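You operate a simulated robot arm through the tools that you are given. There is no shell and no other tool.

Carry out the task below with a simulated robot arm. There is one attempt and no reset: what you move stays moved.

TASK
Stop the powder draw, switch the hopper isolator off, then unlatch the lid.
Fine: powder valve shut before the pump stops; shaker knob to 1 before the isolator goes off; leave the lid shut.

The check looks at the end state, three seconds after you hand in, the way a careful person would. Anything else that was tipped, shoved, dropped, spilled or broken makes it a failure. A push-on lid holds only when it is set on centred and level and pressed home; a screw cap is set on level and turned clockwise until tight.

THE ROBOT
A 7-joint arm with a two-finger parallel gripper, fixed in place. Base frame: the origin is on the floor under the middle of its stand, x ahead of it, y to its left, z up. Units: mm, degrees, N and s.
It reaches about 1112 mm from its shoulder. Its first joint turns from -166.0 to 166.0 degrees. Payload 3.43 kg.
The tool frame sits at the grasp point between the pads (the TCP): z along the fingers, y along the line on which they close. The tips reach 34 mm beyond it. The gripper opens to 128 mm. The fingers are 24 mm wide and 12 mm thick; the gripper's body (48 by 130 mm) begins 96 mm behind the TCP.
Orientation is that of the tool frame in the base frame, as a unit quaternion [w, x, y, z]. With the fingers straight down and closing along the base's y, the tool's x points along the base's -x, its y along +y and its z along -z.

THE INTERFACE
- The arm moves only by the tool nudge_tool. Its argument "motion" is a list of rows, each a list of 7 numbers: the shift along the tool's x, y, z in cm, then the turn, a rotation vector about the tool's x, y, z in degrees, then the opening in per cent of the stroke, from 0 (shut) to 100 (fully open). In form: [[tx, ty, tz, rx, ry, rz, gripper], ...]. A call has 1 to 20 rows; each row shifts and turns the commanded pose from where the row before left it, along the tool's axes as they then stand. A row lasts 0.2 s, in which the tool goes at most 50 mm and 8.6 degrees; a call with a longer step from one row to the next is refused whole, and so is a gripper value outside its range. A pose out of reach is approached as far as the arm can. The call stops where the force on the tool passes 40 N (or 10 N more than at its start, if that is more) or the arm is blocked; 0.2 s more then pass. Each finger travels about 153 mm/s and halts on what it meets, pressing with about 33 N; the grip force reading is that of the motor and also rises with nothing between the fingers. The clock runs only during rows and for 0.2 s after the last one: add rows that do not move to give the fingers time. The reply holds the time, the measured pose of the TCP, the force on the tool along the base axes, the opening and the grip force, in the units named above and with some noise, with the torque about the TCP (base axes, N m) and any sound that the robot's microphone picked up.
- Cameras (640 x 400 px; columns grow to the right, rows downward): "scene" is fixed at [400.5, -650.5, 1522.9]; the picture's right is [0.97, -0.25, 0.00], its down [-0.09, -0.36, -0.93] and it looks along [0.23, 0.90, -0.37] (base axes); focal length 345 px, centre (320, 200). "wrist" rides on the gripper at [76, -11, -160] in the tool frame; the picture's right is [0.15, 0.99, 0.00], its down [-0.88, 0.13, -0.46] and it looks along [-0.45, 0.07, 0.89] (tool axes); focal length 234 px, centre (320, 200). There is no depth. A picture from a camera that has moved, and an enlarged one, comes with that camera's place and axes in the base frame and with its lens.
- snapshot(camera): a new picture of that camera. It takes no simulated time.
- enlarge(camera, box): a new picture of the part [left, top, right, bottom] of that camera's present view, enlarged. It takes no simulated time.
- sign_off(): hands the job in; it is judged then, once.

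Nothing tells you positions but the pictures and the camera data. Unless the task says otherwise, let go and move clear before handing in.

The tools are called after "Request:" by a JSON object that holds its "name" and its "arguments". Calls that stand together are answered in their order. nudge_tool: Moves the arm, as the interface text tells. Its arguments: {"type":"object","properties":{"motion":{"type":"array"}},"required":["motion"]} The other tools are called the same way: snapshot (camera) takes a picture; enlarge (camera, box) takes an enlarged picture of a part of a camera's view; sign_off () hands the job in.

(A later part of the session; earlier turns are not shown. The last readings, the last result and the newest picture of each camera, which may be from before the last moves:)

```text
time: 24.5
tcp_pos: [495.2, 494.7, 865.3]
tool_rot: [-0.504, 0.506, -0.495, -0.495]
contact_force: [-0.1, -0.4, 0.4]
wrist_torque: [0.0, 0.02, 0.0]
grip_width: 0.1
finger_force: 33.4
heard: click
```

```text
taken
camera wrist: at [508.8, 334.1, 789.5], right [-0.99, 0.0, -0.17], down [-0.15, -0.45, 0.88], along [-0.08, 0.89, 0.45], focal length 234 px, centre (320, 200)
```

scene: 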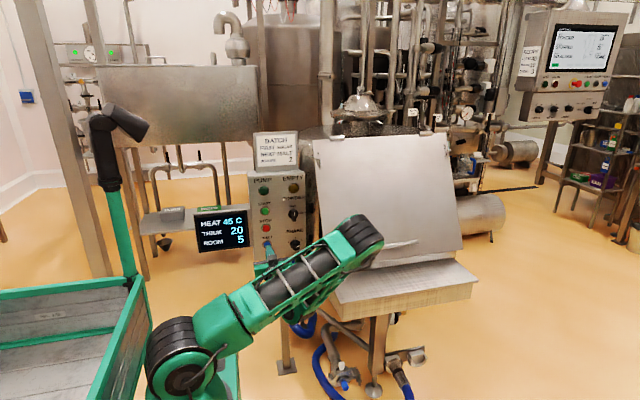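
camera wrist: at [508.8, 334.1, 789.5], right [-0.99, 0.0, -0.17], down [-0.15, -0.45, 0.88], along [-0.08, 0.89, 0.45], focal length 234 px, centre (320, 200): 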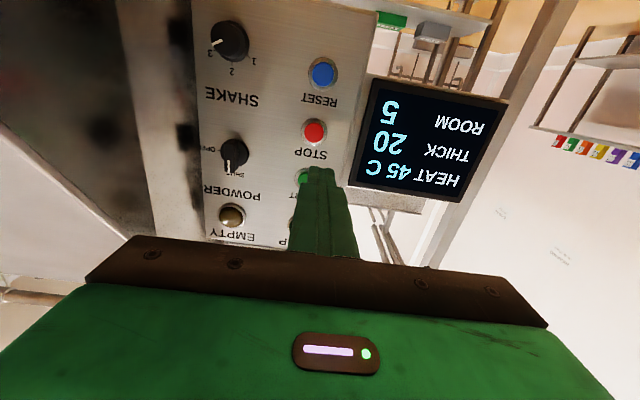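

The pump is stopped. I'll roll the tool back (camera up) to leave turning room for SHAKE, opening the fingers on the way.

Request:
{"name": "nudge_tool", "arguments": {"motion": [[0, 0, 0, 0, 0, 8.5, 0], [0, 0, 0, 0, 0, 8.5, 0], [0, 0, 0, 0, 0, 8.5, 0], [0, 0, 0, 0, 0, 8.5, 0], [0, 0, 0, 0, 0, 8.5, 0], [0, 0, 0, 0, 0, 8.5, 0], [0, 0, 0, 0, 0, 8.5, 0], [0, 0, 0, 0, 0, 8.5, 0], [0, 0, 0, 0, 0, 8.5, 0], [0, 0, 0, 0, 0, 8.5, 0], [0, 0, 0, 0, 0, 8.5, 0], [0, 0, 0, 0, 0, 8.5, 0], [0, 0, 0, 0, 0, 8.5, 0], [0, 0, 0, 0, 0, 8.5, 0], [0, 0, 0, 0, 0, 8.5, 0], [0, 0, 0, 0, 0, 8.5, 0], [0, 0, 0, 0, 0, 8.5, 0], [0, 0, 0, 0, 0, 8.5, 0], [0, 0, 0, 0, 0, 8.5, 30], [0, 0, 0, 0, 0, 8.5, 60]]}}

Request:
{"name": "snapshot", "arguments": {"camera": "scene"}}

```text
time: 28.7
tcp_pos: [495.8, 494.2, 865.9]
tool_rot: [-0.449, 0.45, 0.546, 0.545]
contact_force: [0.1, -0.4, 0.5]
wrist_torque: [0.01, 0.05, -0.04]
grip_width: 77.1
finger_force: 0.0
```

```text
taken
```

scene: 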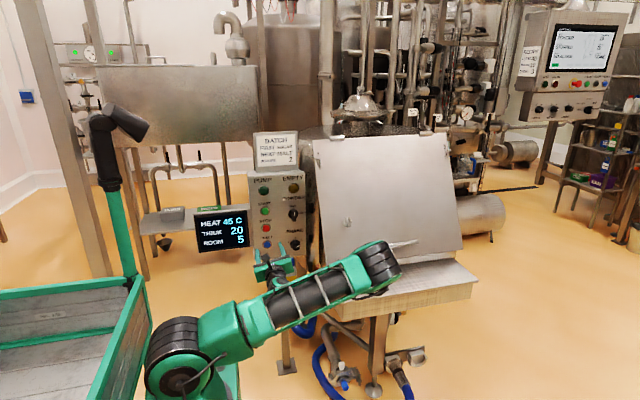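

Request:
{"name": "nudge_tool", "arguments": {"motion": [[0, 0, 0, 0, 0, 5.5, 60], [0, 0, 0, 0, 0, 5.5, 60], [-2, 2.7, 0, 0, 0, 0, 60], [-2, 2.7, 0, 0, 0, 0, 60], [-2, 2.7, 0, 0, 0, 0, 60], [-2, 2.7, 0, 0, 0, 0, 60], [-1.5, 2.4, 0, 0, 0, 0, 60], [0, 0, 0, 0, 0, 0, 60], [0, 0, 0, 0, 0, 0, 60]]}}

Request:
{"name": "snapshot", "arguments": {"camera": "scene"}}

Request:
{"name": "snapshot", "arguments": {"camera": "wrist"}}

```text
time: 30.7
tcp_pos: [627.0, 494.3, 768.2]
tool_rot: [-0.499, 0.499, 0.502, 0.5]
contact_force: [0.1, 0.2, -0.8]
wrist_torque: [-0.01, 0.01, 0.0]
grip_width: 76.7
finger_force: 0.0
```

```text
taken
```

scene: 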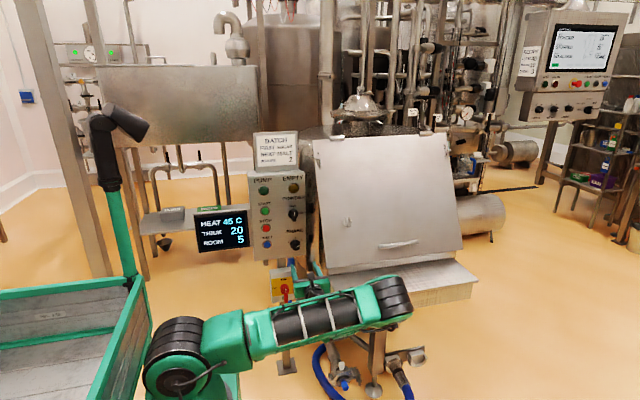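

```text
taken
camera wrist: at [617.2, 333.4, 844.2], right [0.99, 0.0, 0.15], down [0.13, -0.46, -0.88], along [0.07, 0.89, -0.45], focal length 234 px, centre (320, 200)
```

wrist: 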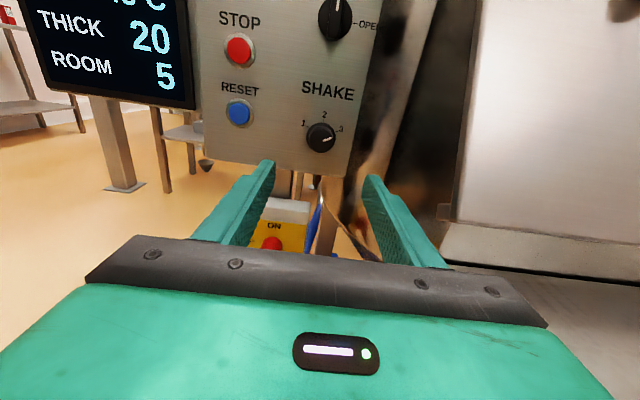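

Request:
{"name": "enlarge", "arguments": {"camera": "wrist", "box": [285, 100, 365, 165]}}

Request:
{"name": "enlarge", "arguments": {"camera": "wrist", "box": [230, 180, 390, 265]}}

Request:
{"name": "enlarge", "arguments": {"camera": "scene", "box": [260, 255, 320, 320]}}

```text
6.15 times, centred on (325, 132) of wrist
camera zoom: at [617.2, 333.4, 844.2], right [0.99, 0.0, 0.15], down [0.13, -0.46, -0.88], along [0.07, 0.89, -0.45], focal length 1441 px, centre (289, 615)
```

zoom: 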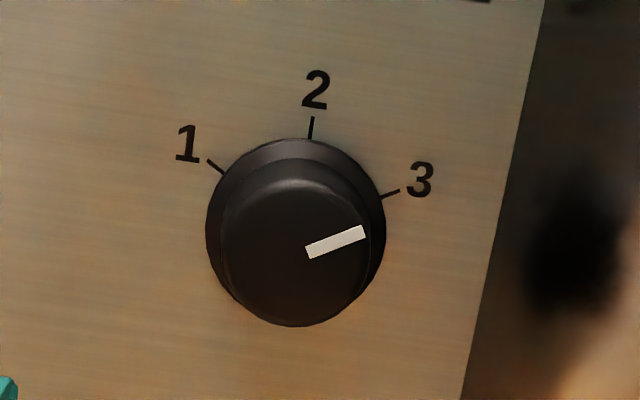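

```text
4.00 times, centred on (310, 222) of wrist
camera zoom: at [617.2, 333.4, 844.2], right [0.99, 0.0, 0.15], down [0.13, -0.46, -0.88], along [0.07, 0.89, -0.45], focal length 937 px, centre (360, 110)
```

zoom: 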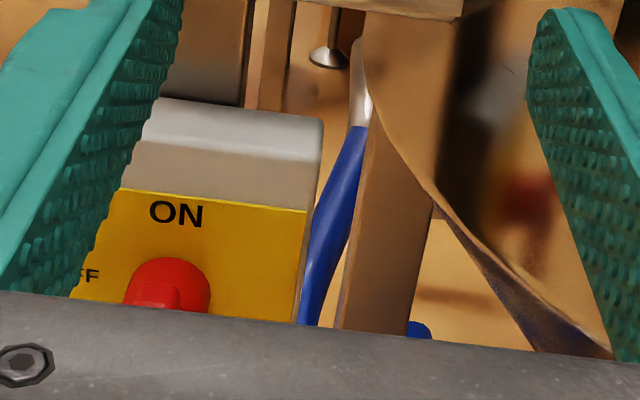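

```text
6.15 times, centred on (290, 288) of scene
camera zoom: at [400.5, -650.5, 1522.9], right [0.97, -0.25, 0.0], down [-0.09, -0.36, -0.93], along [0.23, 0.9, -0.37], focal length 2125 px, centre (505, -338)
```

zoom: 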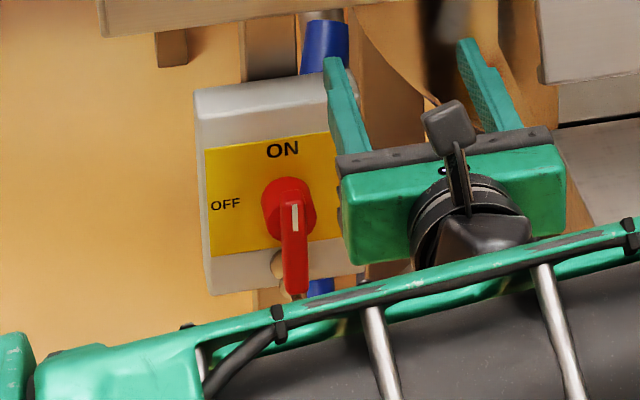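

SHAKE is centred at about (630, 706, 763.5), about 38 mm across, with its face at y≈685. I'll advance with narrower fingers to straddle it.

Request:
{"name": "nudge_tool", "arguments": {"motion": [[-0.1, 0.06, 3, 0, 0, 0, 45], [-0.1, 0.06, 3, 0, 0, 0, 45], [-0.1, 0.06, 3, 0, 0, 0, 45], [-0.1, 0.06, 2.5, 0, 0, 0, 45], [-0.07, 0.06, 2.0, 0, 0, 0, 45], [0, 0, 0, 0, 0, 0, 45], [0, 0, 0, 0, 0, 0, 45]]}}

Request:
{"name": "snapshot", "arguments": {"camera": "wrist"}}

Request:
{"name": "enlarge", "arguments": {"camera": "scene", "box": [230, 200, 460, 340]}}

```text
time: 32.3
tcp_pos: [630.8, 629.4, 765.4]
tool_rot: [-0.499, 0.499, 0.501, 0.5]
contact_force: [-0.6, 0.2, 0.4]
wrist_torque: [0.01, 0.02, 0.03]
grip_width: 57.8
finger_force: 0.0
```

```text
taken
camera wrist: at [620.2, 468.2, 841.3], right [0.99, 0.0, 0.15], down [0.13, -0.46, -0.88], along [0.07, 0.89, -0.45], focal length 234 px, centre (320, 200)
```

wrist: 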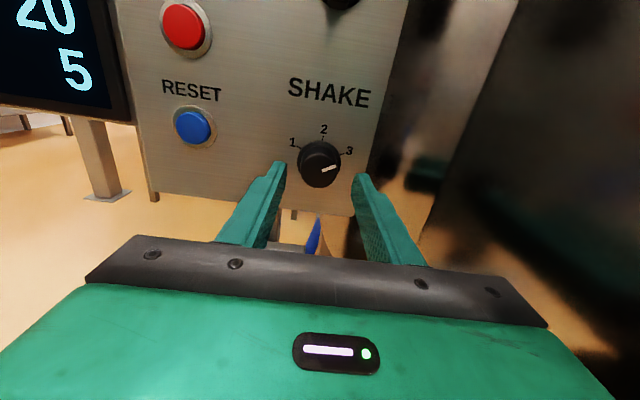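

```text
2.78 times, centred on (345, 270) of scene
camera zoom: at [400.5, -650.5, 1522.9], right [0.97, -0.25, 0.0], down [-0.09, -0.36, -0.93], along [0.23, 0.9, -0.37], focal length 961 px, centre (250, 5)
```

zoom: 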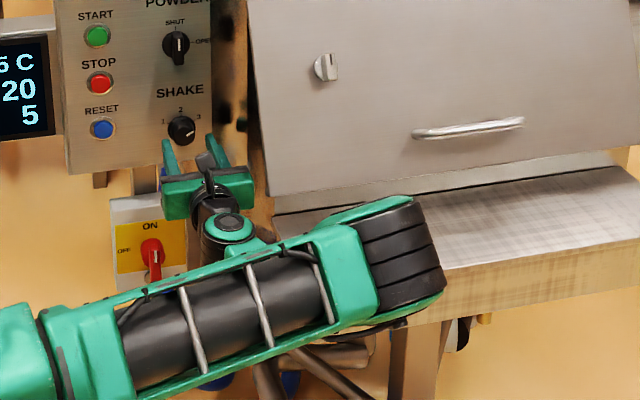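

Request:
{"name": "enlarge", "arguments": {"camera": "wrist", "box": [260, 110, 390, 220]}}

```text
3.64 times, centred on (325, 165) of wrist
camera zoom: at [620.2, 468.2, 841.3], right [0.99, 0.0, 0.15], down [0.13, -0.46, -0.88], along [0.07, 0.89, -0.45], focal length 852 px, centre (302, 327)
```

zoom: 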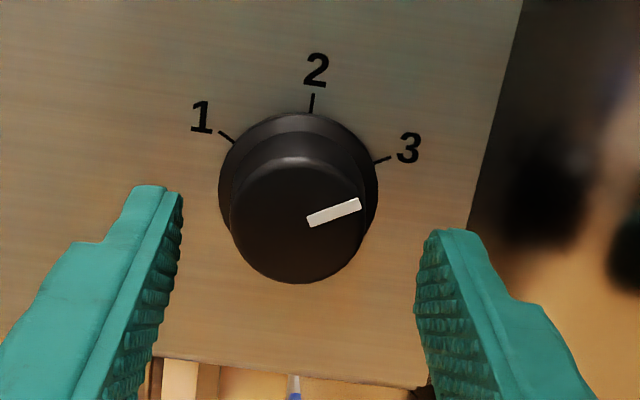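

Request:
{"name": "nudge_tool", "arguments": {"motion": [[-0.05, 0, 1.5, 0, 0, 0, 45], [0, 0, 1.0, 0, 0, 0, 45], [0, 0, 0.8, 0, 0, 0, 45], [0, 0, 0, 0, 0, 0, 35], [0, 0, 0, 0, 0, 0, 20], [0, 0, 0, 0, 0, 0, 0], [0, 0, 0, 0, 0, 0, 0]]}}

Request:
{"name": "enlarge", "arguments": {"camera": "wrist", "box": [260, 110, 390, 220]}}

```text
time: 33.9
tcp_pos: [631.3, 662.0, 765.1]
tool_rot: [-0.5, 0.499, 0.501, 0.5]
contact_force: [-14.3, -1.9, -1.6]
wrist_torque: [0.28, -0.01, 0.51]
grip_width: 36.6
finger_force: 45.0
```

```text
3.64 times, centred on (325, 165) of wrist
camera zoom: at [619.8, 501.9, 840.7], right [0.99, 0.0, 0.15], down [0.13, -0.46, -0.88], along [0.07, 0.89, -0.45], focal length 852 px, centre (302, 327)
```

zoom: 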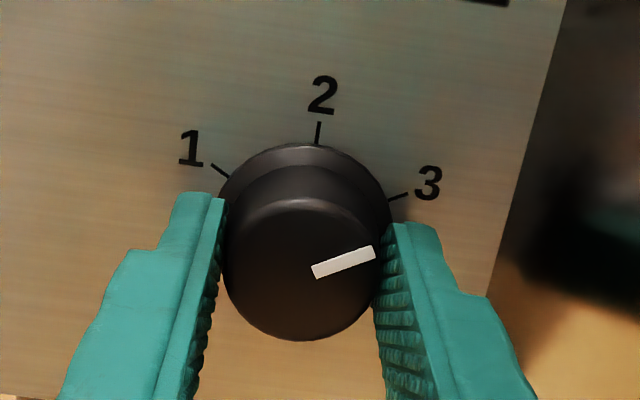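

I have the knob at 36.6 mm. I'll turn it counter-clockwise 120° to position 1.

Request:
{"name": "nudge_tool", "arguments": {"motion": [[0, -0.08, 0, 0, 0, -6, 0], [0, 0, 0, 0, 0, -6, 0], [0, 0, 0, 0, 0, -6, 0], [0, 0, 0, 0, 0, -6, 0], [0, 0, 0, 0, 0, -6, 0], [0, 0, 0, 0, 0, -6, 0], [0, 0, 0, 0, 0, -6, 0], [0, 0, 0, 0, 0, -6, 0], [0, 0, 0, 0, 0, -6, 0], [0, 0, 0, 0, 0, -6, 0]]}}

Request:
{"name": "snapshot", "arguments": {"camera": "wrist"}}

Request:
{"name": "snapshot", "arguments": {"camera": "scene"}}

```text
time: 36.1
tcp_pos: [630.9, 662.5, 764.8]
tool_rot: [-0.182, 0.181, 0.685, 0.682]
contact_force: [-22.3, -14.6, -5.3]
wrist_torque: [-0.44, 0.02, 0.35]
grip_width: 37.1
finger_force: 45.1
```

```text
taken
camera wrist: at [559.6, 501.8, 792.8], right [0.36, 0.0, 0.93], down [0.83, -0.45, -0.32], along [0.42, 0.89, -0.17], focal length 234 px, centre (320, 200)
```

wrist: 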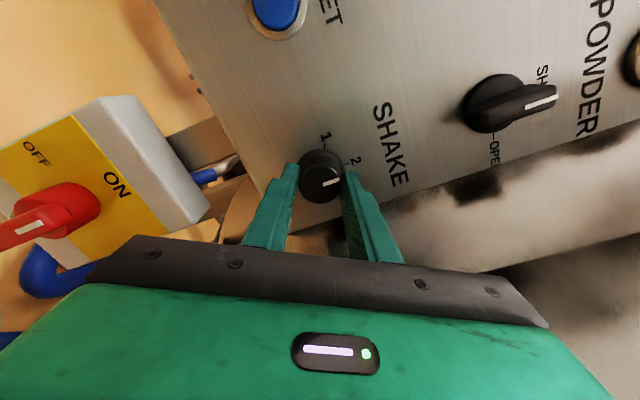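

```text
taken
```

scene: 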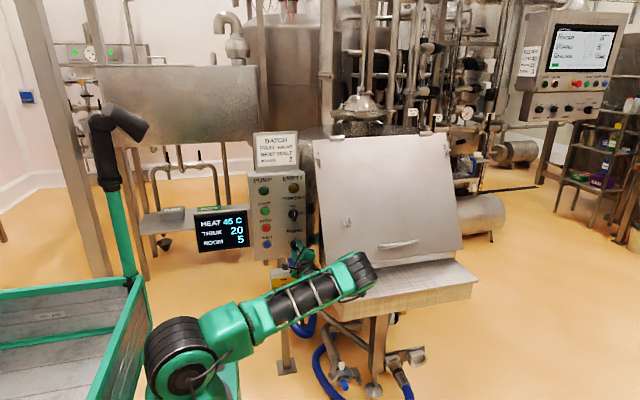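

Request:
{"name": "enlarge", "arguments": {"camera": "wrist", "box": [270, 110, 390, 220]}}

```text
3.64 times, centred on (330, 165) of wrist
camera zoom: at [559.6, 501.8, 792.8], right [0.36, 0.0, 0.93], down [0.83, -0.45, -0.32], along [0.42, 0.89, -0.17], focal length 852 px, centre (284, 327)
```

zoom: 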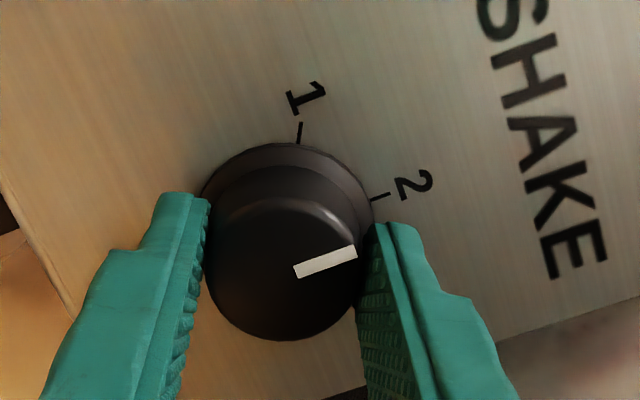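

The knob is following the gripper and now points at 2. I'll ease the side load a little and turn the remaining 60°.

Request:
{"name": "nudge_tool", "arguments": {"motion": [[0.1, -0.05, -0.05, 0, 0, -6, 0], [0, 0, 0, 0, 0, -6, 0], [0, 0, 0, 0, 0, -6, 0], [0, 0, 0, 0, 0, -6, 0], [0, 0, 0, 0, 0, -6, 0], [0, 0, 0, 0, 0, -6, 0], [0, 0, 0, 0, 0, -6, 0], [0, 0, 0, 0, 0, -6, 0], [0, 0, 0, 0, 0, -6, 0], [0, 0, 0, 0, 0, -6, 0], [0, 0, 0, 0, 0, 0, 0]]}}

Request:
{"name": "snapshot", "arguments": {"camera": "wrist"}}

Request:
{"name": "enlarge", "arguments": {"camera": "wrist", "box": [270, 110, 390, 220]}}

```text
time: 38.5
tcp_pos: [630.1, 661.6, 765.6]
tool_rot: [0.185, -0.185, 0.683, 0.682]
contact_force: [-9.9, -6.0, -5.1]
wrist_torque: [-0.1, 0.21, 0.13]
grip_width: 36.7
finger_force: 44.8
```

```text
taken
camera wrist: at [570.9, 501.8, 717.0], right [-0.63, 0.0, 0.78], down [0.69, -0.45, 0.56], along [0.36, 0.89, 0.28], focal length 234 px, centre (320, 200)
```

wrist: 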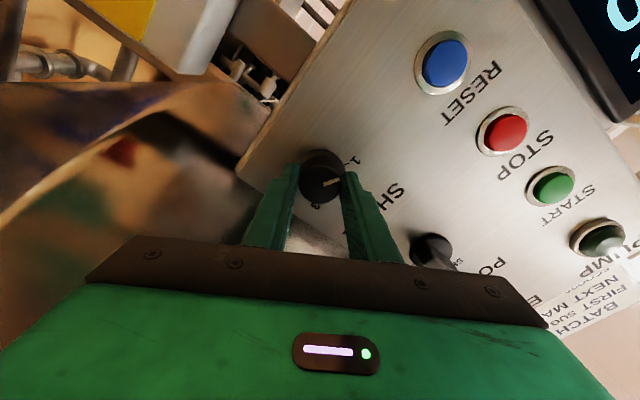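

```text
3.64 times, centred on (330, 165) of wrist
camera zoom: at [570.9, 501.8, 717.0], right [-0.63, 0.0, 0.78], down [0.69, -0.45, 0.56], along [0.36, 0.89, 0.28], focal length 852 px, centre (284, 327)
```

zoom: 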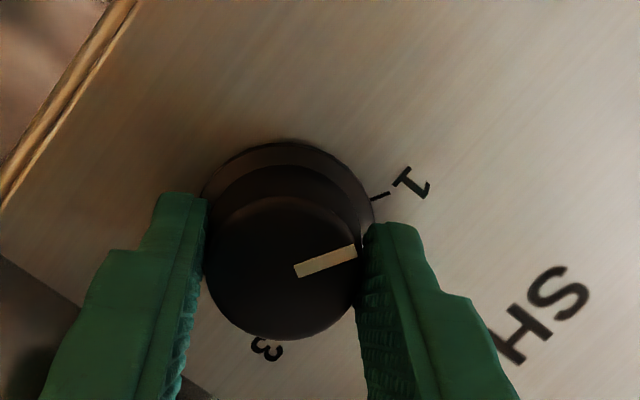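

The pointer lines up with the 1 tick. I'll release, back away straight, and verify.

Request:
{"name": "nudge_tool", "arguments": {"motion": [[0, 0, 0, 0, 0, 0, 25], [0, 0, 0, 0, 0, 0, 40], [0, 0, 0, 0, 0, 0, 45], [0, 0, -2, 0, 0, 0, 45], [0, 0, -3, 0, 0, 0, 45], [0, 0, -4, 0, 0, 0, 45], [0, 0, -4, 0, 0, 0, 45], [0, 0, -4, 0, 0, 0, 45], [0, 0, 0, 0, 0, 0, 45], [0, 0, 0, 0, 0, 0, 45]]}}

Request:
{"name": "snapshot", "arguments": {"camera": "wrist"}}

Request:
{"name": "snapshot", "arguments": {"camera": "scene"}}

Request:
{"name": "enlarge", "arguments": {"camera": "scene", "box": [270, 170, 330, 260]}}

```text
time: 40.7
tcp_pos: [629.9, 491.6, 764.5]
tool_rot: [0.184, -0.183, 0.684, 0.682]
contact_force: [0.2, 0.3, -0.5]
wrist_torque: [-0.02, 0.0, 0.01]
grip_width: 57.6
finger_force: 0.1
```

```text
taken
camera wrist: at [571.0, 330.9, 715.7], right [-0.62, 0.0, 0.78], down [0.7, -0.46, 0.56], along [0.36, 0.89, 0.28], focal length 234 px, centre (320, 200)
```

wrist: 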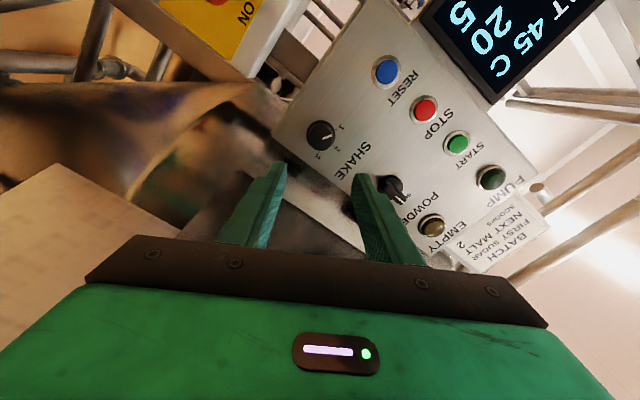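

```text
taken
```

scene: 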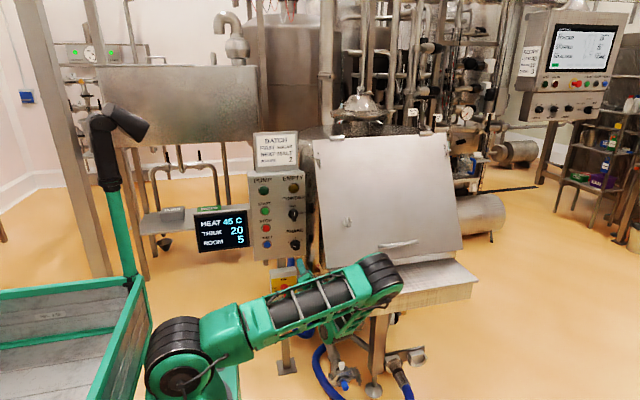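

```text
4.44 times, centred on (300, 215) of scene
camera zoom: at [400.5, -650.5, 1522.9], right [0.97, -0.25, 0.0], down [-0.09, -0.36, -0.93], along [0.23, 0.9, -0.37], focal length 1534 px, centre (409, 133)
```

zoom: 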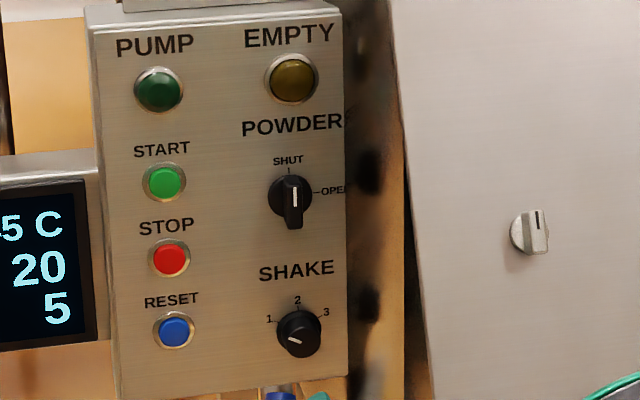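

SHAKE is on 1, POWDER is SHUT and the pump lamp is off. Next is the isolator. I'll roll back to camera-up and drop down in front of it to see how its handle works.

Request:
{"name": "nudge_tool", "arguments": {"motion": [[0, 0, 0, 0, 0, 8, 60], [0, 0, 0, 0, 0, 8, 60], [0, 0, 0, 0, 0, 8, 60], [0, 0, 0, 0, 0, 8, 60], [0, 0, 0, 0, 0, 8, 60], [0, 0, 0, 0, 0, 8, 60], [0, 0, 0, 0, 0, 8, 60], [0, 0, 0, 0, 0, 8, 60], [0, 0, 0, 0, 0, 8, 60], [0, 0, 0, 0, 0, 8, 60], [0, 0, 0, 0, 0, 8, 60], [0, 0, 0, 0, 0, 8, 60], [0, 0, 0, 0, 0, 8, 60], [0, 0, 0, 0, 0, 8, 60], [0, 0, 0, 0, 0, 7.5, 60], [0, -2, 0, 0, 0, 0, 60], [0, -2, 0, 0, 0, 0, 60], [0, -2, 0, 0, 0, 0, 60], [0, 0, 0, 0, 0, 0, 60]]}}

Request:
{"name": "snapshot", "arguments": {"camera": "scene"}}

Request:
{"name": "snapshot", "arguments": {"camera": "wrist"}}

Request:
{"name": "enlarge", "arguments": {"camera": "scene", "box": [284, 228, 308, 254]}}

```text
time: 44.7
tcp_pos: [569.5, 491.6, 765.3]
tool_rot: [-0.497, 0.497, 0.503, 0.503]
contact_force: [-0.5, 0.2, 0.4]
wrist_torque: [-0.01, -0.01, 0.01]
grip_width: 77.0
finger_force: 0.0
```

```text
taken
```

scene: 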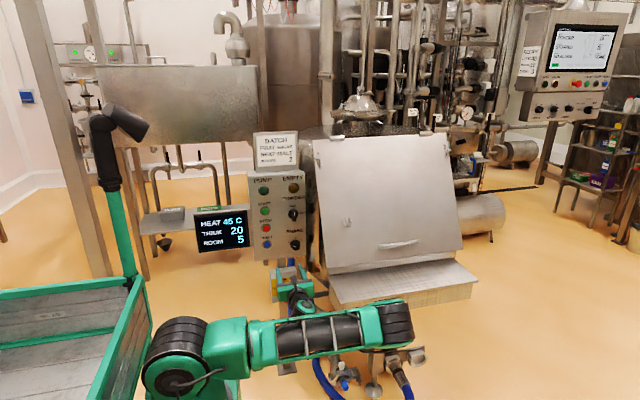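

```text
taken
camera wrist: at [557.8, 331.2, 840.4], right [0.99, 0.0, 0.16], down [0.14, -0.46, -0.88], along [0.07, 0.89, -0.45], focal length 234 px, centre (320, 200)
```

wrist: 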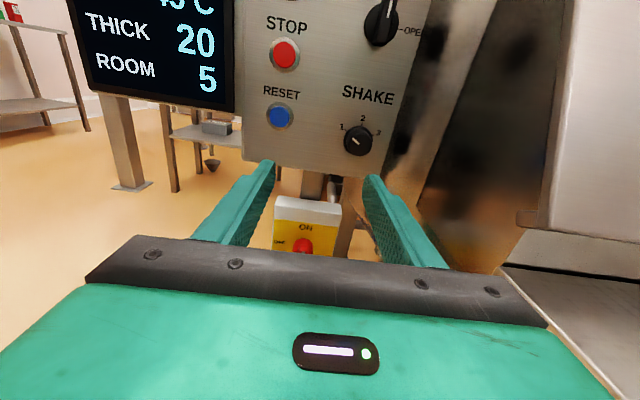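

```text
15.38 times, centred on (296, 241) of scene
camera zoom: at [400.5, -650.5, 1522.9], right [0.97, -0.25, 0.0], down [-0.09, -0.36, -0.93], along [0.23, 0.9, -0.37], focal length 5312 px, centre (689, -431)
```

zoom: 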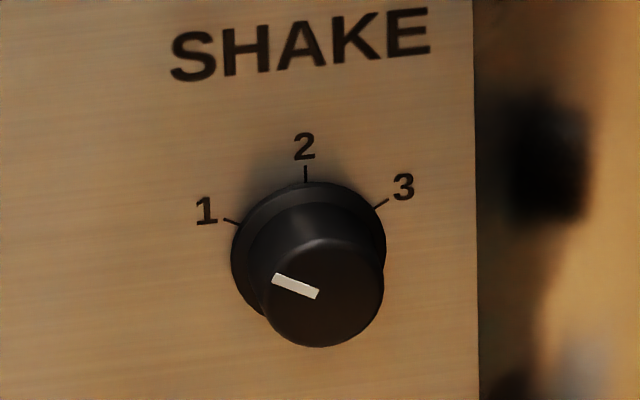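

Request:
{"name": "nudge_tool", "arguments": {"motion": [[-3, 0, 0, 0, 0, 0, 60], [-3, 0, 0, 0, 0, 0, 60], [-3, 0, 0, 0, 0, 0, 60], [-3, 0, 0, 0, 0, 0, 60], [-3, 0, 0, 0, 0, 0, 60], [-2, 0, 0, 0, 0, 0, 60], [0, 0, 0, 0, 0, 0, 60], [0, 0, 0, 0, 0, 0, 60]]}}

Request:
{"name": "snapshot", "arguments": {"camera": "scene"}}

Request:
{"name": "snapshot", "arguments": {"camera": "wrist"}}

```text
time: 46.5
tcp_pos: [573.0, 491.1, 593.8]
tool_rot: [-0.496, 0.497, 0.504, 0.503]
contact_force: [0.7, -0.6, -0.6]
wrist_torque: [0.0, 0.0, -0.01]
grip_width: 76.9
finger_force: 0.2
```

```text
taken
```

scene: 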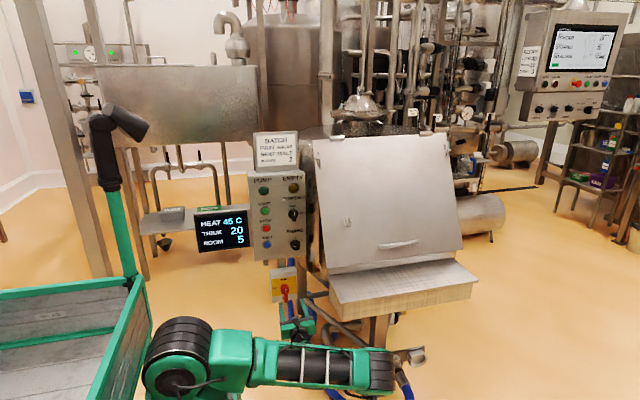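

```text
taken
camera wrist: at [561.0, 330.9, 669.9], right [0.99, 0.0, 0.16], down [0.14, -0.46, -0.88], along [0.07, 0.89, -0.45], focal length 234 px, centre (320, 200)
```

wrist: 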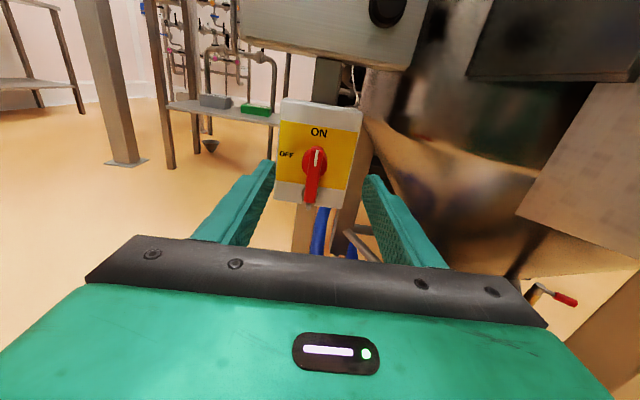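

Request:
{"name": "enlarge", "arguments": {"camera": "wrist", "box": [265, 90, 375, 215]}}

Request:
{"name": "enlarge", "arguments": {"camera": "wrist", "box": [340, 60, 640, 330]}}

Request:
{"name": "enlarge", "arguments": {"camera": "scene", "box": [255, 250, 455, 400]}}

```text
3.20 times, centred on (320, 152) of wrist
camera zoom: at [561.0, 330.9, 669.9], right [0.99, 0.0, 0.16], down [0.14, -0.46, -0.88], along [0.07, 0.89, -0.45], focal length 749 px, centre (320, 352)
```

zoom: 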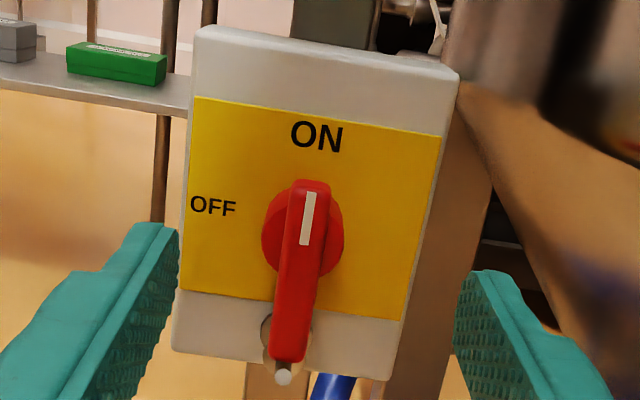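

```text
1.48 times, centred on (490, 195) of wrist
camera zoom: at [561.0, 330.9, 669.9], right [0.99, 0.0, 0.16], down [0.14, -0.46, -0.88], along [0.07, 0.89, -0.45], focal length 347 px, centre (68, 207)
```

zoom: 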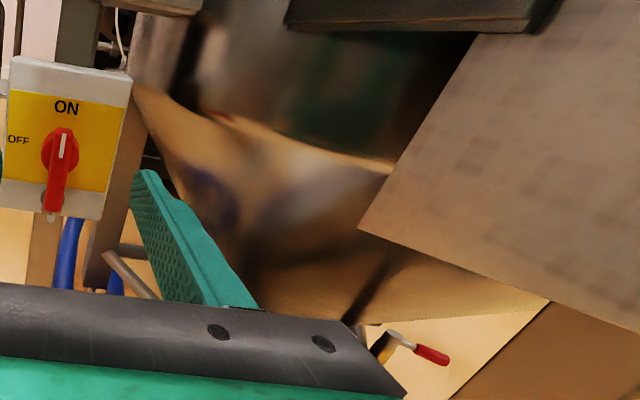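

```text
2.67 times, centred on (355, 325) of scene
camera zoom: at [400.5, -650.5, 1522.9], right [0.97, -0.25, 0.0], down [-0.09, -0.36, -0.93], along [0.23, 0.9, -0.37], focal length 921 px, centre (227, -133)
```

zoom: 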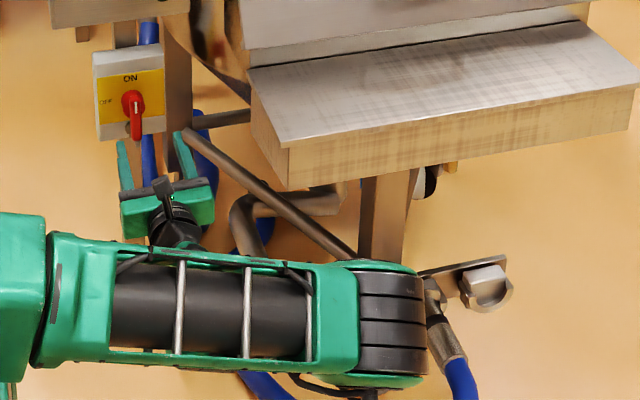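

Request:
{"name": "enlarge", "arguments": {"camera": "wrist", "box": [290, 135, 350, 215]}}

Request:
{"name": "enlarge", "arguments": {"camera": "scene", "box": [270, 265, 304, 305]}}

```text
5.00 times, centred on (320, 175) of wrist
camera zoom: at [561.0, 330.9, 669.9], right [0.99, 0.0, 0.16], down [0.14, -0.46, -0.88], along [0.07, 0.89, -0.45], focal length 1171 px, centre (320, 325)
```

zoom: 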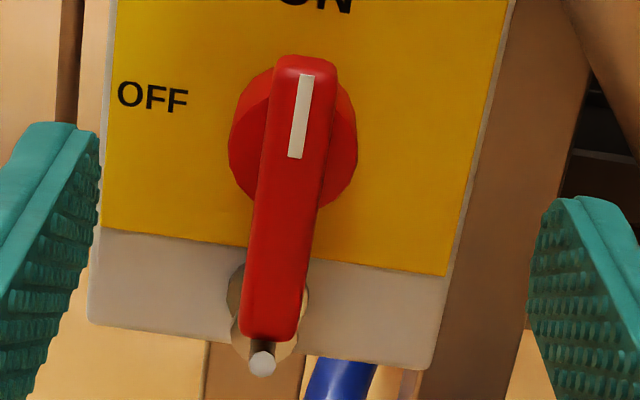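

```text
10.00 times, centred on (287, 285) of scene
camera zoom: at [400.5, -650.5, 1522.9], right [0.97, -0.25, 0.0], down [-0.09, -0.36, -0.93], along [0.23, 0.9, -0.37], focal length 3453 px, centre (650, -650)
```

zoom: 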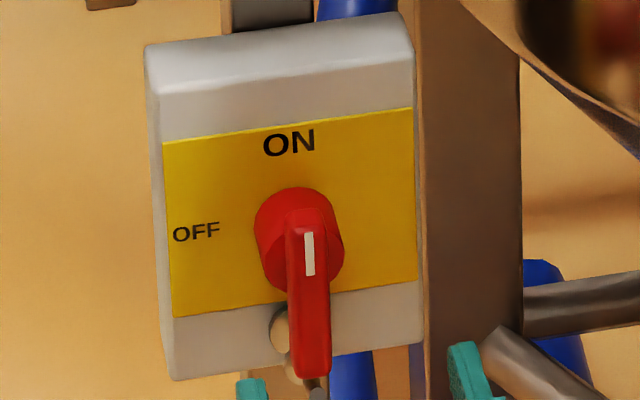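

There's a small peg or knob near the lower end of the red handle. I want to know what it is before turning anything, so I'll shift left and down for another angle.

Request:
{"name": "nudge_tool", "arguments": {"motion": [[-2, -3, 0, 0, 0, 0, 100], [-2, -3, 0, 0, 0, 0, 100], [-2, -3, 0, 0, 0, 0, 100], [0, 0, 0, 0, 0, 0, 100], [0, 0, 0, 0, 0, 0, 100]]}}

Request:
{"name": "snapshot", "arguments": {"camera": "wrist"}}

Request:
{"name": "enlarge", "arguments": {"camera": "wrist", "box": [340, 60, 460, 190]}}

Request:
{"name": "snapshot", "arguments": {"camera": "scene"}}

```text
time: 47.7
tcp_pos: [482.7, 492.1, 534.0]
tool_rot: [-0.496, 0.497, 0.503, 0.504]
contact_force: [-0.5, 0.3, 0.5]
wrist_torque: [0.02, 0.0, 0.0]
grip_width: 128.0
finger_force: 0.1
```

```text
taken
camera wrist: at [471.2, 331.5, 608.8], right [0.99, 0.0, 0.16], down [0.14, -0.46, -0.88], along [0.07, 0.89, -0.45], focal length 234 px, centre (320, 200)
```

wrist: 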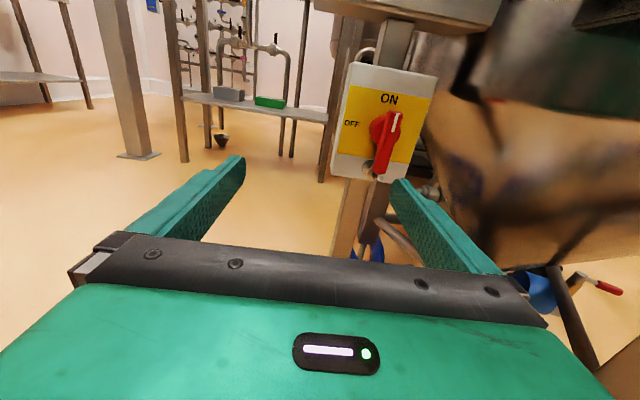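

```text
3.08 times, centred on (400, 125) of wrist
camera zoom: at [471.2, 331.5, 608.8], right [0.99, 0.0, 0.16], down [0.14, -0.46, -0.88], along [0.07, 0.89, -0.45], focal length 720 px, centre (74, 431)
```

zoom: 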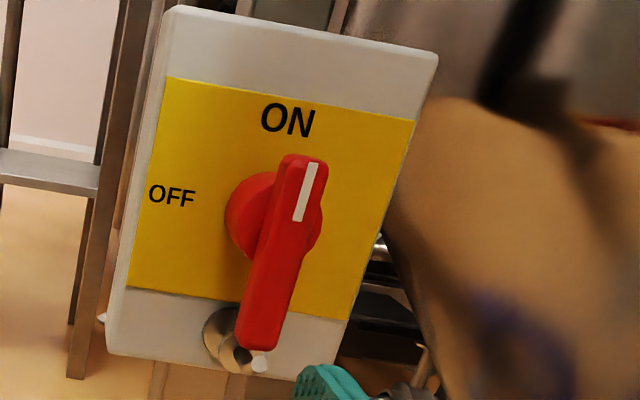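

```text
taken
```

scene: 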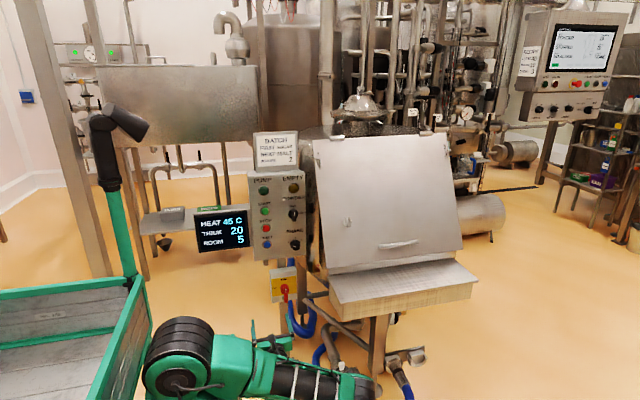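

Request:
{"name": "enlarge", "arguments": {"camera": "wrist", "box": [362, 140, 402, 185]}}

Request:
{"name": "enlarge", "arguments": {"camera": "wrist", "box": [520, 240, 640, 330]}}

```text
8.89 times, centred on (382, 162) of wrist
camera zoom: at [471.2, 331.5, 608.8], right [0.99, 0.0, 0.16], down [0.14, -0.46, -0.88], along [0.07, 0.89, -0.45], focal length 2082 px, centre (-231, 533)
```

zoom: 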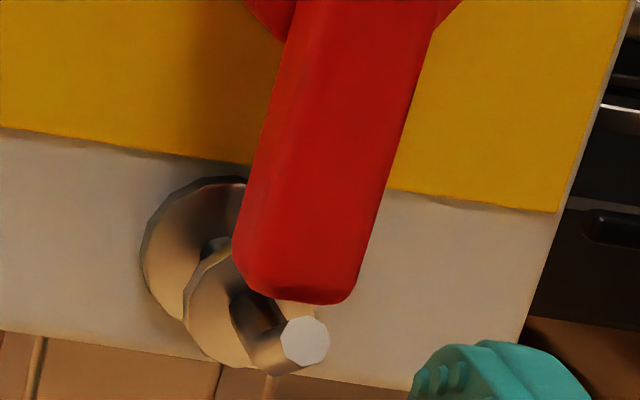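

```text
4.44 times, centred on (580, 285) of wrist
camera zoom: at [471.2, 331.5, 608.8], right [0.99, 0.0, 0.16], down [0.14, -0.46, -0.88], along [0.07, 0.89, -0.45], focal length 1041 px, centre (-836, -178)
```

zoom: 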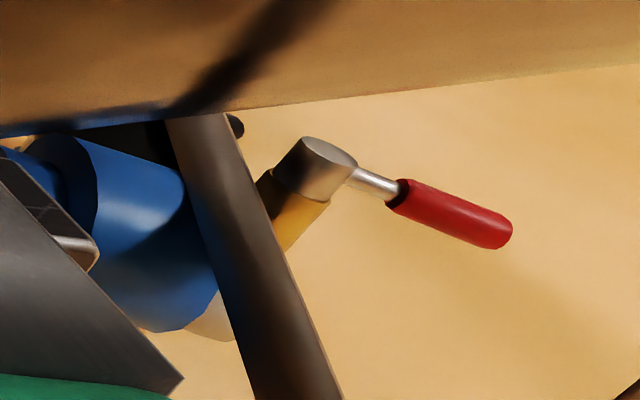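

The peg is a separate stud protruding to about (571, 627, 503), just below the end of the handle, so my fingers must not sweep through it. The handle axis is at about (571.6, y, 556), with the bar front at y≈635. I'll line up in front of the bar.

Request:
{"name": "nudge_tool", "arguments": {"motion": [[0.5, 2.2, 0, 0, 0, 0, 60], [0.5, 2.2, 1, 0, 0, 0, 45], [0.6, 2.2, 2, 0, 0, 0, 45], [0.6, 2.2, 2, 0, 0, 0, 45], [0, 0, 0.8, 0, 0, 0, 45], [0, 0, 0, 0, 0, 0, 45], [0, 0, 0, 0, 0, 0, 45]]}}

Request:
{"name": "snapshot", "arguments": {"camera": "wrist"}}

Request:
{"name": "snapshot", "arguments": {"camera": "scene"}}

Request:
{"name": "enlarge", "arguments": {"camera": "wrist", "box": [260, 100, 390, 250]}}

```text
time: 49.3
tcp_pos: [570.0, 548.6, 557.7]
tool_rot: [-0.497, 0.497, 0.503, 0.503]
contact_force: [-0.4, -0.1, -0.1]
wrist_torque: [0.01, 0.05, 0.0]
grip_width: 57.6
finger_force: 0.2
```

```text
taken
camera wrist: at [559.1, 388.8, 632.8], right [0.99, 0.0, 0.16], down [0.14, -0.46, -0.88], along [0.07, 0.89, -0.45], focal length 234 px, centre (320, 200)
```

wrist: 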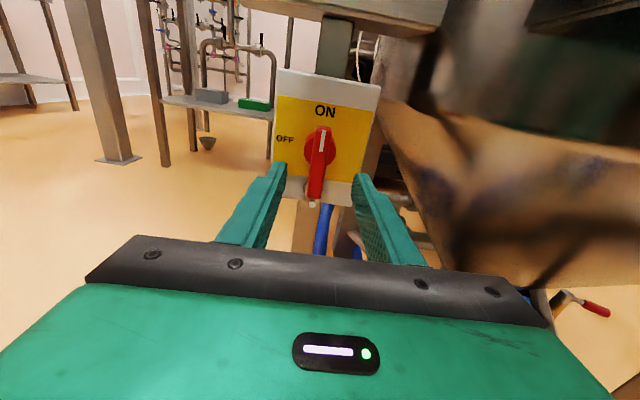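

```text
taken
```

scene: 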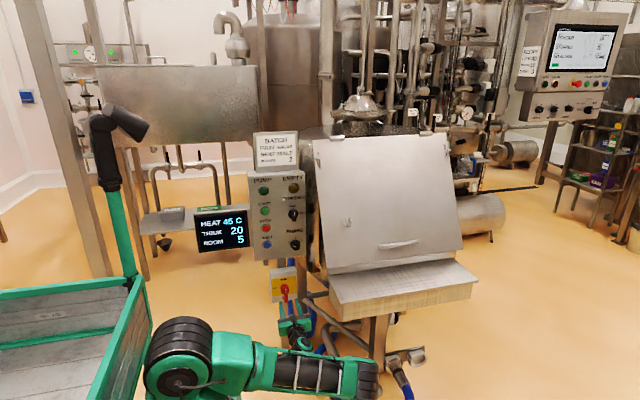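

```text
2.67 times, centred on (325, 175) of wrist
camera zoom: at [559.1, 388.8, 632.8], right [0.99, 0.0, 0.16], down [0.14, -0.46, -0.88], along [0.07, 0.89, -0.45], focal length 624 px, centre (307, 267)
```

zoom: 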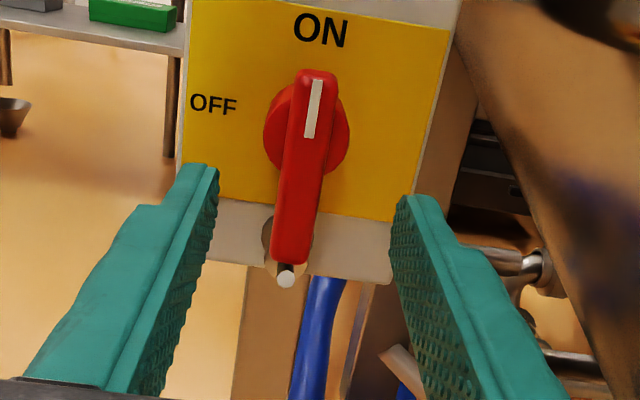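

Request:
{"name": "nudge_tool", "arguments": {"motion": [[0, 0.05, 2.5, 0, 0, 0, 45], [0, 0, 2.5, 0, 0, 0, 45], [0, 0, 1.5, 0, 0, 0, 45], [0, 0, 1.2, 0, 0, 0, 45], [0, 0, 0, 0, 0, 0, 45], [0, 0, 0, 0, 0, 0, 45]]}}

Request:
{"name": "enlarge", "arguments": {"camera": "wrist", "box": [260, 100, 390, 250]}}

Request:
{"name": "enlarge", "arguments": {"camera": "scene", "box": [250, 250, 350, 340]}}

```text
time: 50.7
tcp_pos: [570.9, 628.0, 555.8]
tool_rot: [-0.497, 0.497, 0.503, 0.502]
contact_force: [-0.4, 0.6, 0.2]
wrist_torque: [-0.02, 0.01, 0.0]
grip_width: 57.5
finger_force: 0.1
```

```text
2.67 times, centred on (325, 175) of wrist
camera zoom: at [558.8, 466.7, 631.7], right [0.99, 0.0, 0.16], down [0.14, -0.46, -0.88], along [0.07, 0.89, -0.45], focal length 624 px, centre (307, 267)
```

zoom: 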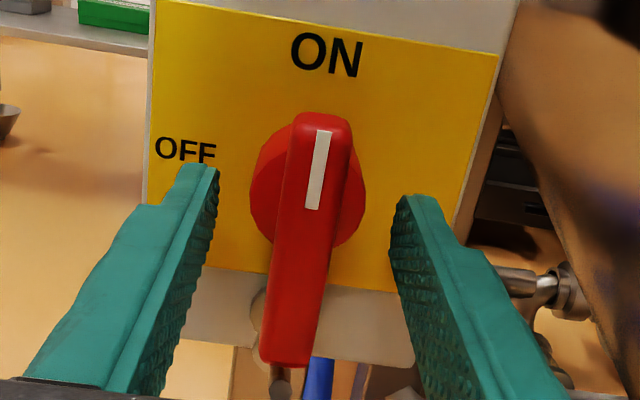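

```text
4.44 times, centred on (300, 295) of scene
camera zoom: at [400.5, -650.5, 1522.9], right [0.97, -0.25, 0.0], down [-0.09, -0.36, -0.93], along [0.23, 0.9, -0.37], focal length 1534 px, centre (409, -222)
```

zoom: 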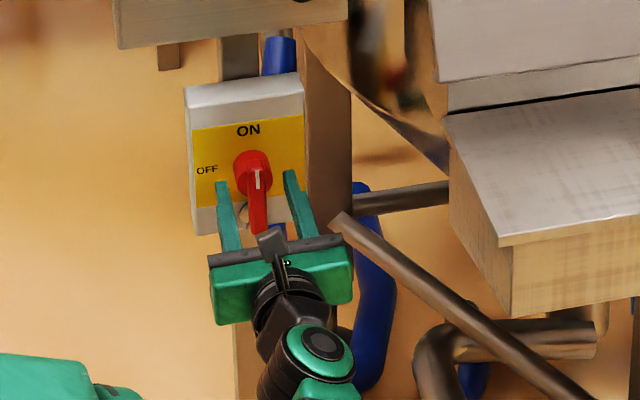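

Request:
{"name": "nudge_tool", "arguments": {"motion": [[0, 0, 0, 0, 0, 0, 30], [0, 0, 0, 0, 0, 0, 15], [0, 0, 0, 0, 0, 0, 0], [0, 0, 0, 0, 0, 0, 0]]}}

Request:
{"name": "enlarge", "arguments": {"camera": "wrist", "box": [260, 100, 390, 250]}}

```text
time: 51.7
tcp_pos: [571.2, 627.3, 557.2]
tool_rot: [-0.497, 0.497, 0.503, 0.503]
contact_force: [-2.8, 0.4, 0.6]
wrist_torque: [0.01, 0.03, -0.17]
grip_width: 37.6
finger_force: 45.3
```

```text
2.67 times, centred on (325, 175) of wrist
camera zoom: at [558.6, 466.6, 631.7], right [0.99, 0.0, 0.16], down [0.14, -0.46, -0.88], along [0.07, 0.89, -0.45], focal length 624 px, centre (307, 267)
```

zoom: 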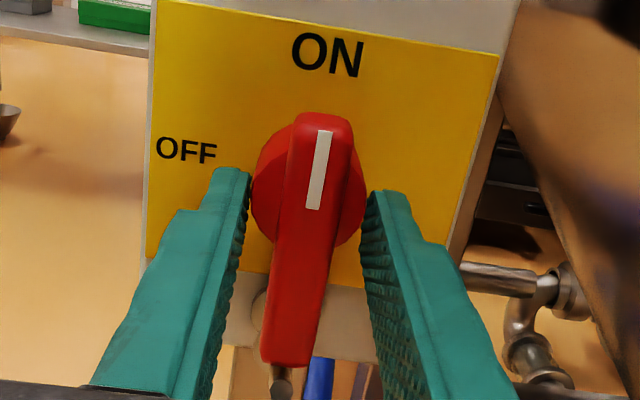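

The grip stopped at 37.6 mm, so I've closed on the round boss behind the bar. The boss face must be nearer than I took it, around y≈660, with its axis at z≈561. I'll open, back out 14 mm, raise slightly and grip the bar itself.

Request:
{"name": "nudge_tool", "arguments": {"motion": [[0, 0, 0, 0, 0, 0, 38], [0, 0, 0, 0, 0, 0, 40], [0.15, 0, -0.7, 0, 0, 0, 40], [0.2, 0, -0.7, 0, 0, 0, 40], [0, 0, 0, 0, 0, 0, 40], [0, 0, 0, 0, 0, 0, 20], [0, 0, 0, 0, 0, 0, 0], [0, 0, 0, 0, 0, 0, 0], [0, 0, 0, 0, 0, 0, 0]]}}

Request:
{"name": "enlarge", "arguments": {"camera": "wrist", "box": [260, 100, 390, 250]}}

Request:
{"name": "enlarge", "arguments": {"camera": "scene", "box": [270, 265, 310, 315]}}

```text
time: 53.7
tcp_pos: [569.4, 612.7, 560.0]
tool_rot: [-0.497, 0.497, 0.503, 0.502]
contact_force: [-4.9, -6.0, -0.5]
wrist_torque: [-0.15, 0.05, 0.11]
grip_width: 17.8
finger_force: 45.8
```

```text
2.67 times, centred on (325, 175) of wrist
camera zoom: at [558.7, 451.7, 635.5], right [0.99, 0.0, 0.16], down [0.14, -0.46, -0.88], along [0.07, 0.89, -0.45], focal length 624 px, centre (307, 267)
```

zoom: 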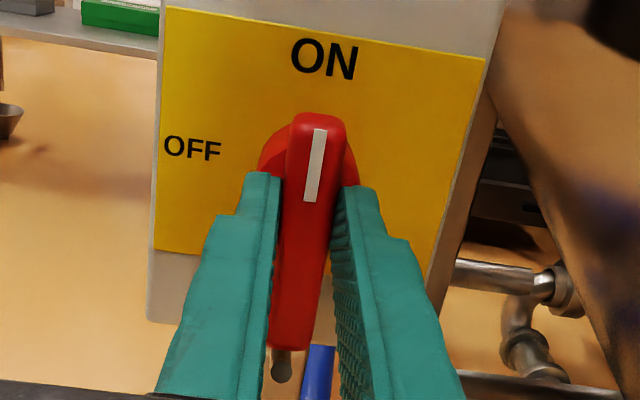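

```text
8.00 times, centred on (290, 290) of scene
camera zoom: at [400.5, -650.5, 1522.9], right [0.97, -0.25, 0.0], down [-0.09, -0.36, -0.93], along [0.23, 0.9, -0.37], focal length 2762 px, centre (560, -520)
```

zoom: 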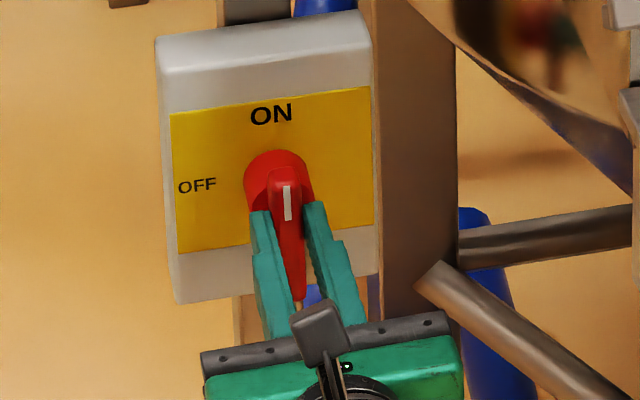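

I now have the bar at 17.8 mm. I'll turn it counter-clockwise towards OFF in stages, watching the force.

Request:
{"name": "nudge_tool", "arguments": {"motion": [[0, 0, 0, 0, 0, -5, 0], [0, 0, 0, 0, 0, -5, 0], [0, 0, 0, 0, 0, -5, 0], [0, 0, 0, 0, 0, -5, 0], [0, 0, 0, 0, 0, -5, 0], [0, 0, 0, 0, 0, -5, 0], [0, 0, 0, 0, 0, 0, 0]]}}

Request:
{"name": "snapshot", "arguments": {"camera": "wrist"}}

Request:
{"name": "enlarge", "arguments": {"camera": "scene", "box": [270, 265, 310, 315]}}

```text
time: 55.3
tcp_pos: [570.2, 613.6, 561.3]
tool_rot: [-0.35, 0.349, 0.616, 0.614]
contact_force: [-13.0, -30.7, -0.4]
wrist_torque: [0.11, 0.03, 0.33]
grip_width: 18.1
finger_force: 45.3
```

```text
taken
camera wrist: at [522.7, 452.5, 619.1], right [0.78, 0.0, 0.63], down [0.56, -0.46, -0.69], along [0.29, 0.89, -0.35], focal length 234 px, centre (320, 200)
```

wrist: 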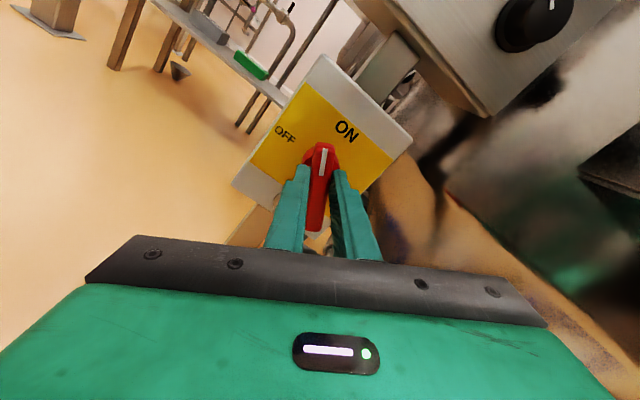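

```text
8.00 times, centred on (290, 290) of scene
camera zoom: at [400.5, -650.5, 1522.9], right [0.97, -0.25, 0.0], down [-0.09, -0.36, -0.93], along [0.23, 0.9, -0.37], focal length 2762 px, centre (560, -520)
```

zoom: 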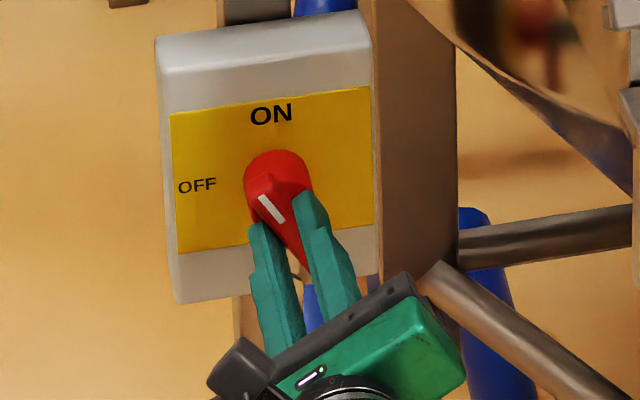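

The handle is following. The tips are pressing lightly on the boss (−31 N in y), so I'll ease back 2–3 mm while I continue turning.

Request:
{"name": "nudge_tool", "arguments": {"motion": [[0, 0, -0.25, 0, 0, 0, 0], [0, 0, 0, 0, 0, -5, 0], [0, 0, 0, 0, 0, -5, 0], [0, 0, 0, 0, 0, -5, 0], [0, 0, 0, 0, 0, -5, 0], [0, 0, 0, 0, 0, -5, 0], [0, 0, 0, 0, 0, -5, 0], [0, 0, 0, 0, 0, 0, 0]]}}

Request:
{"name": "enlarge", "arguments": {"camera": "scene", "box": [270, 265, 310, 315]}}

Request:
{"name": "snapshot", "arguments": {"camera": "wrist"}}

```text
time: 57.1
tcp_pos: [571.0, 611.5, 559.8]
tool_rot: [-0.179, 0.178, 0.685, 0.684]
contact_force: [-11.1, 30.3, -7.9]
wrist_torque: [-0.23, -0.02, 0.17]
grip_width: 18.1
finger_force: 45.0
```

```text
8.00 times, centred on (290, 290) of scene
camera zoom: at [400.5, -650.5, 1522.9], right [0.97, -0.25, 0.0], down [-0.09, -0.36, -0.93], along [0.23, 0.9, -0.37], focal length 2762 px, centre (560, -520)
```

zoom: 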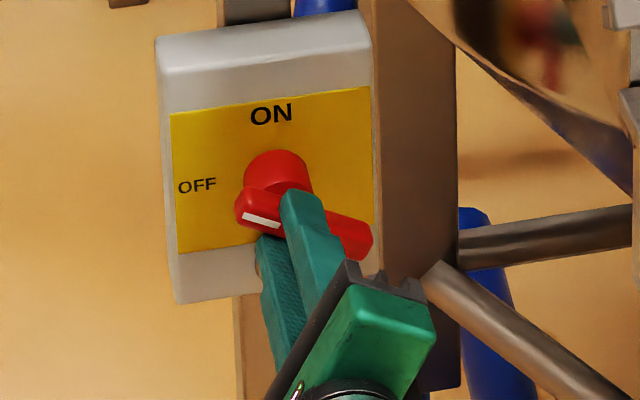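

```text
taken
camera wrist: at [499.4, 450.2, 587.2], right [0.36, 0.0, 0.93], down [0.83, -0.46, -0.32], along [0.42, 0.89, -0.16], focal length 234 px, centre (320, 200)
```

wrist: 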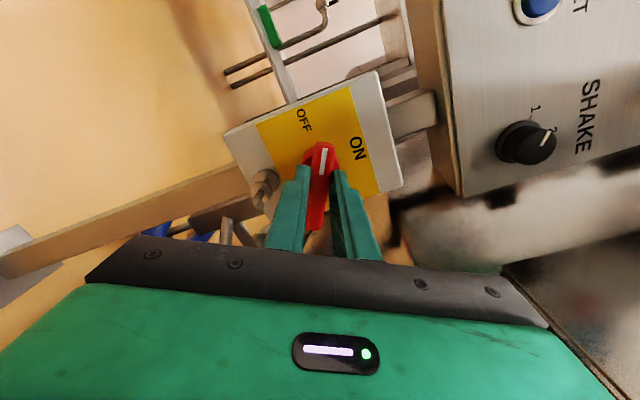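

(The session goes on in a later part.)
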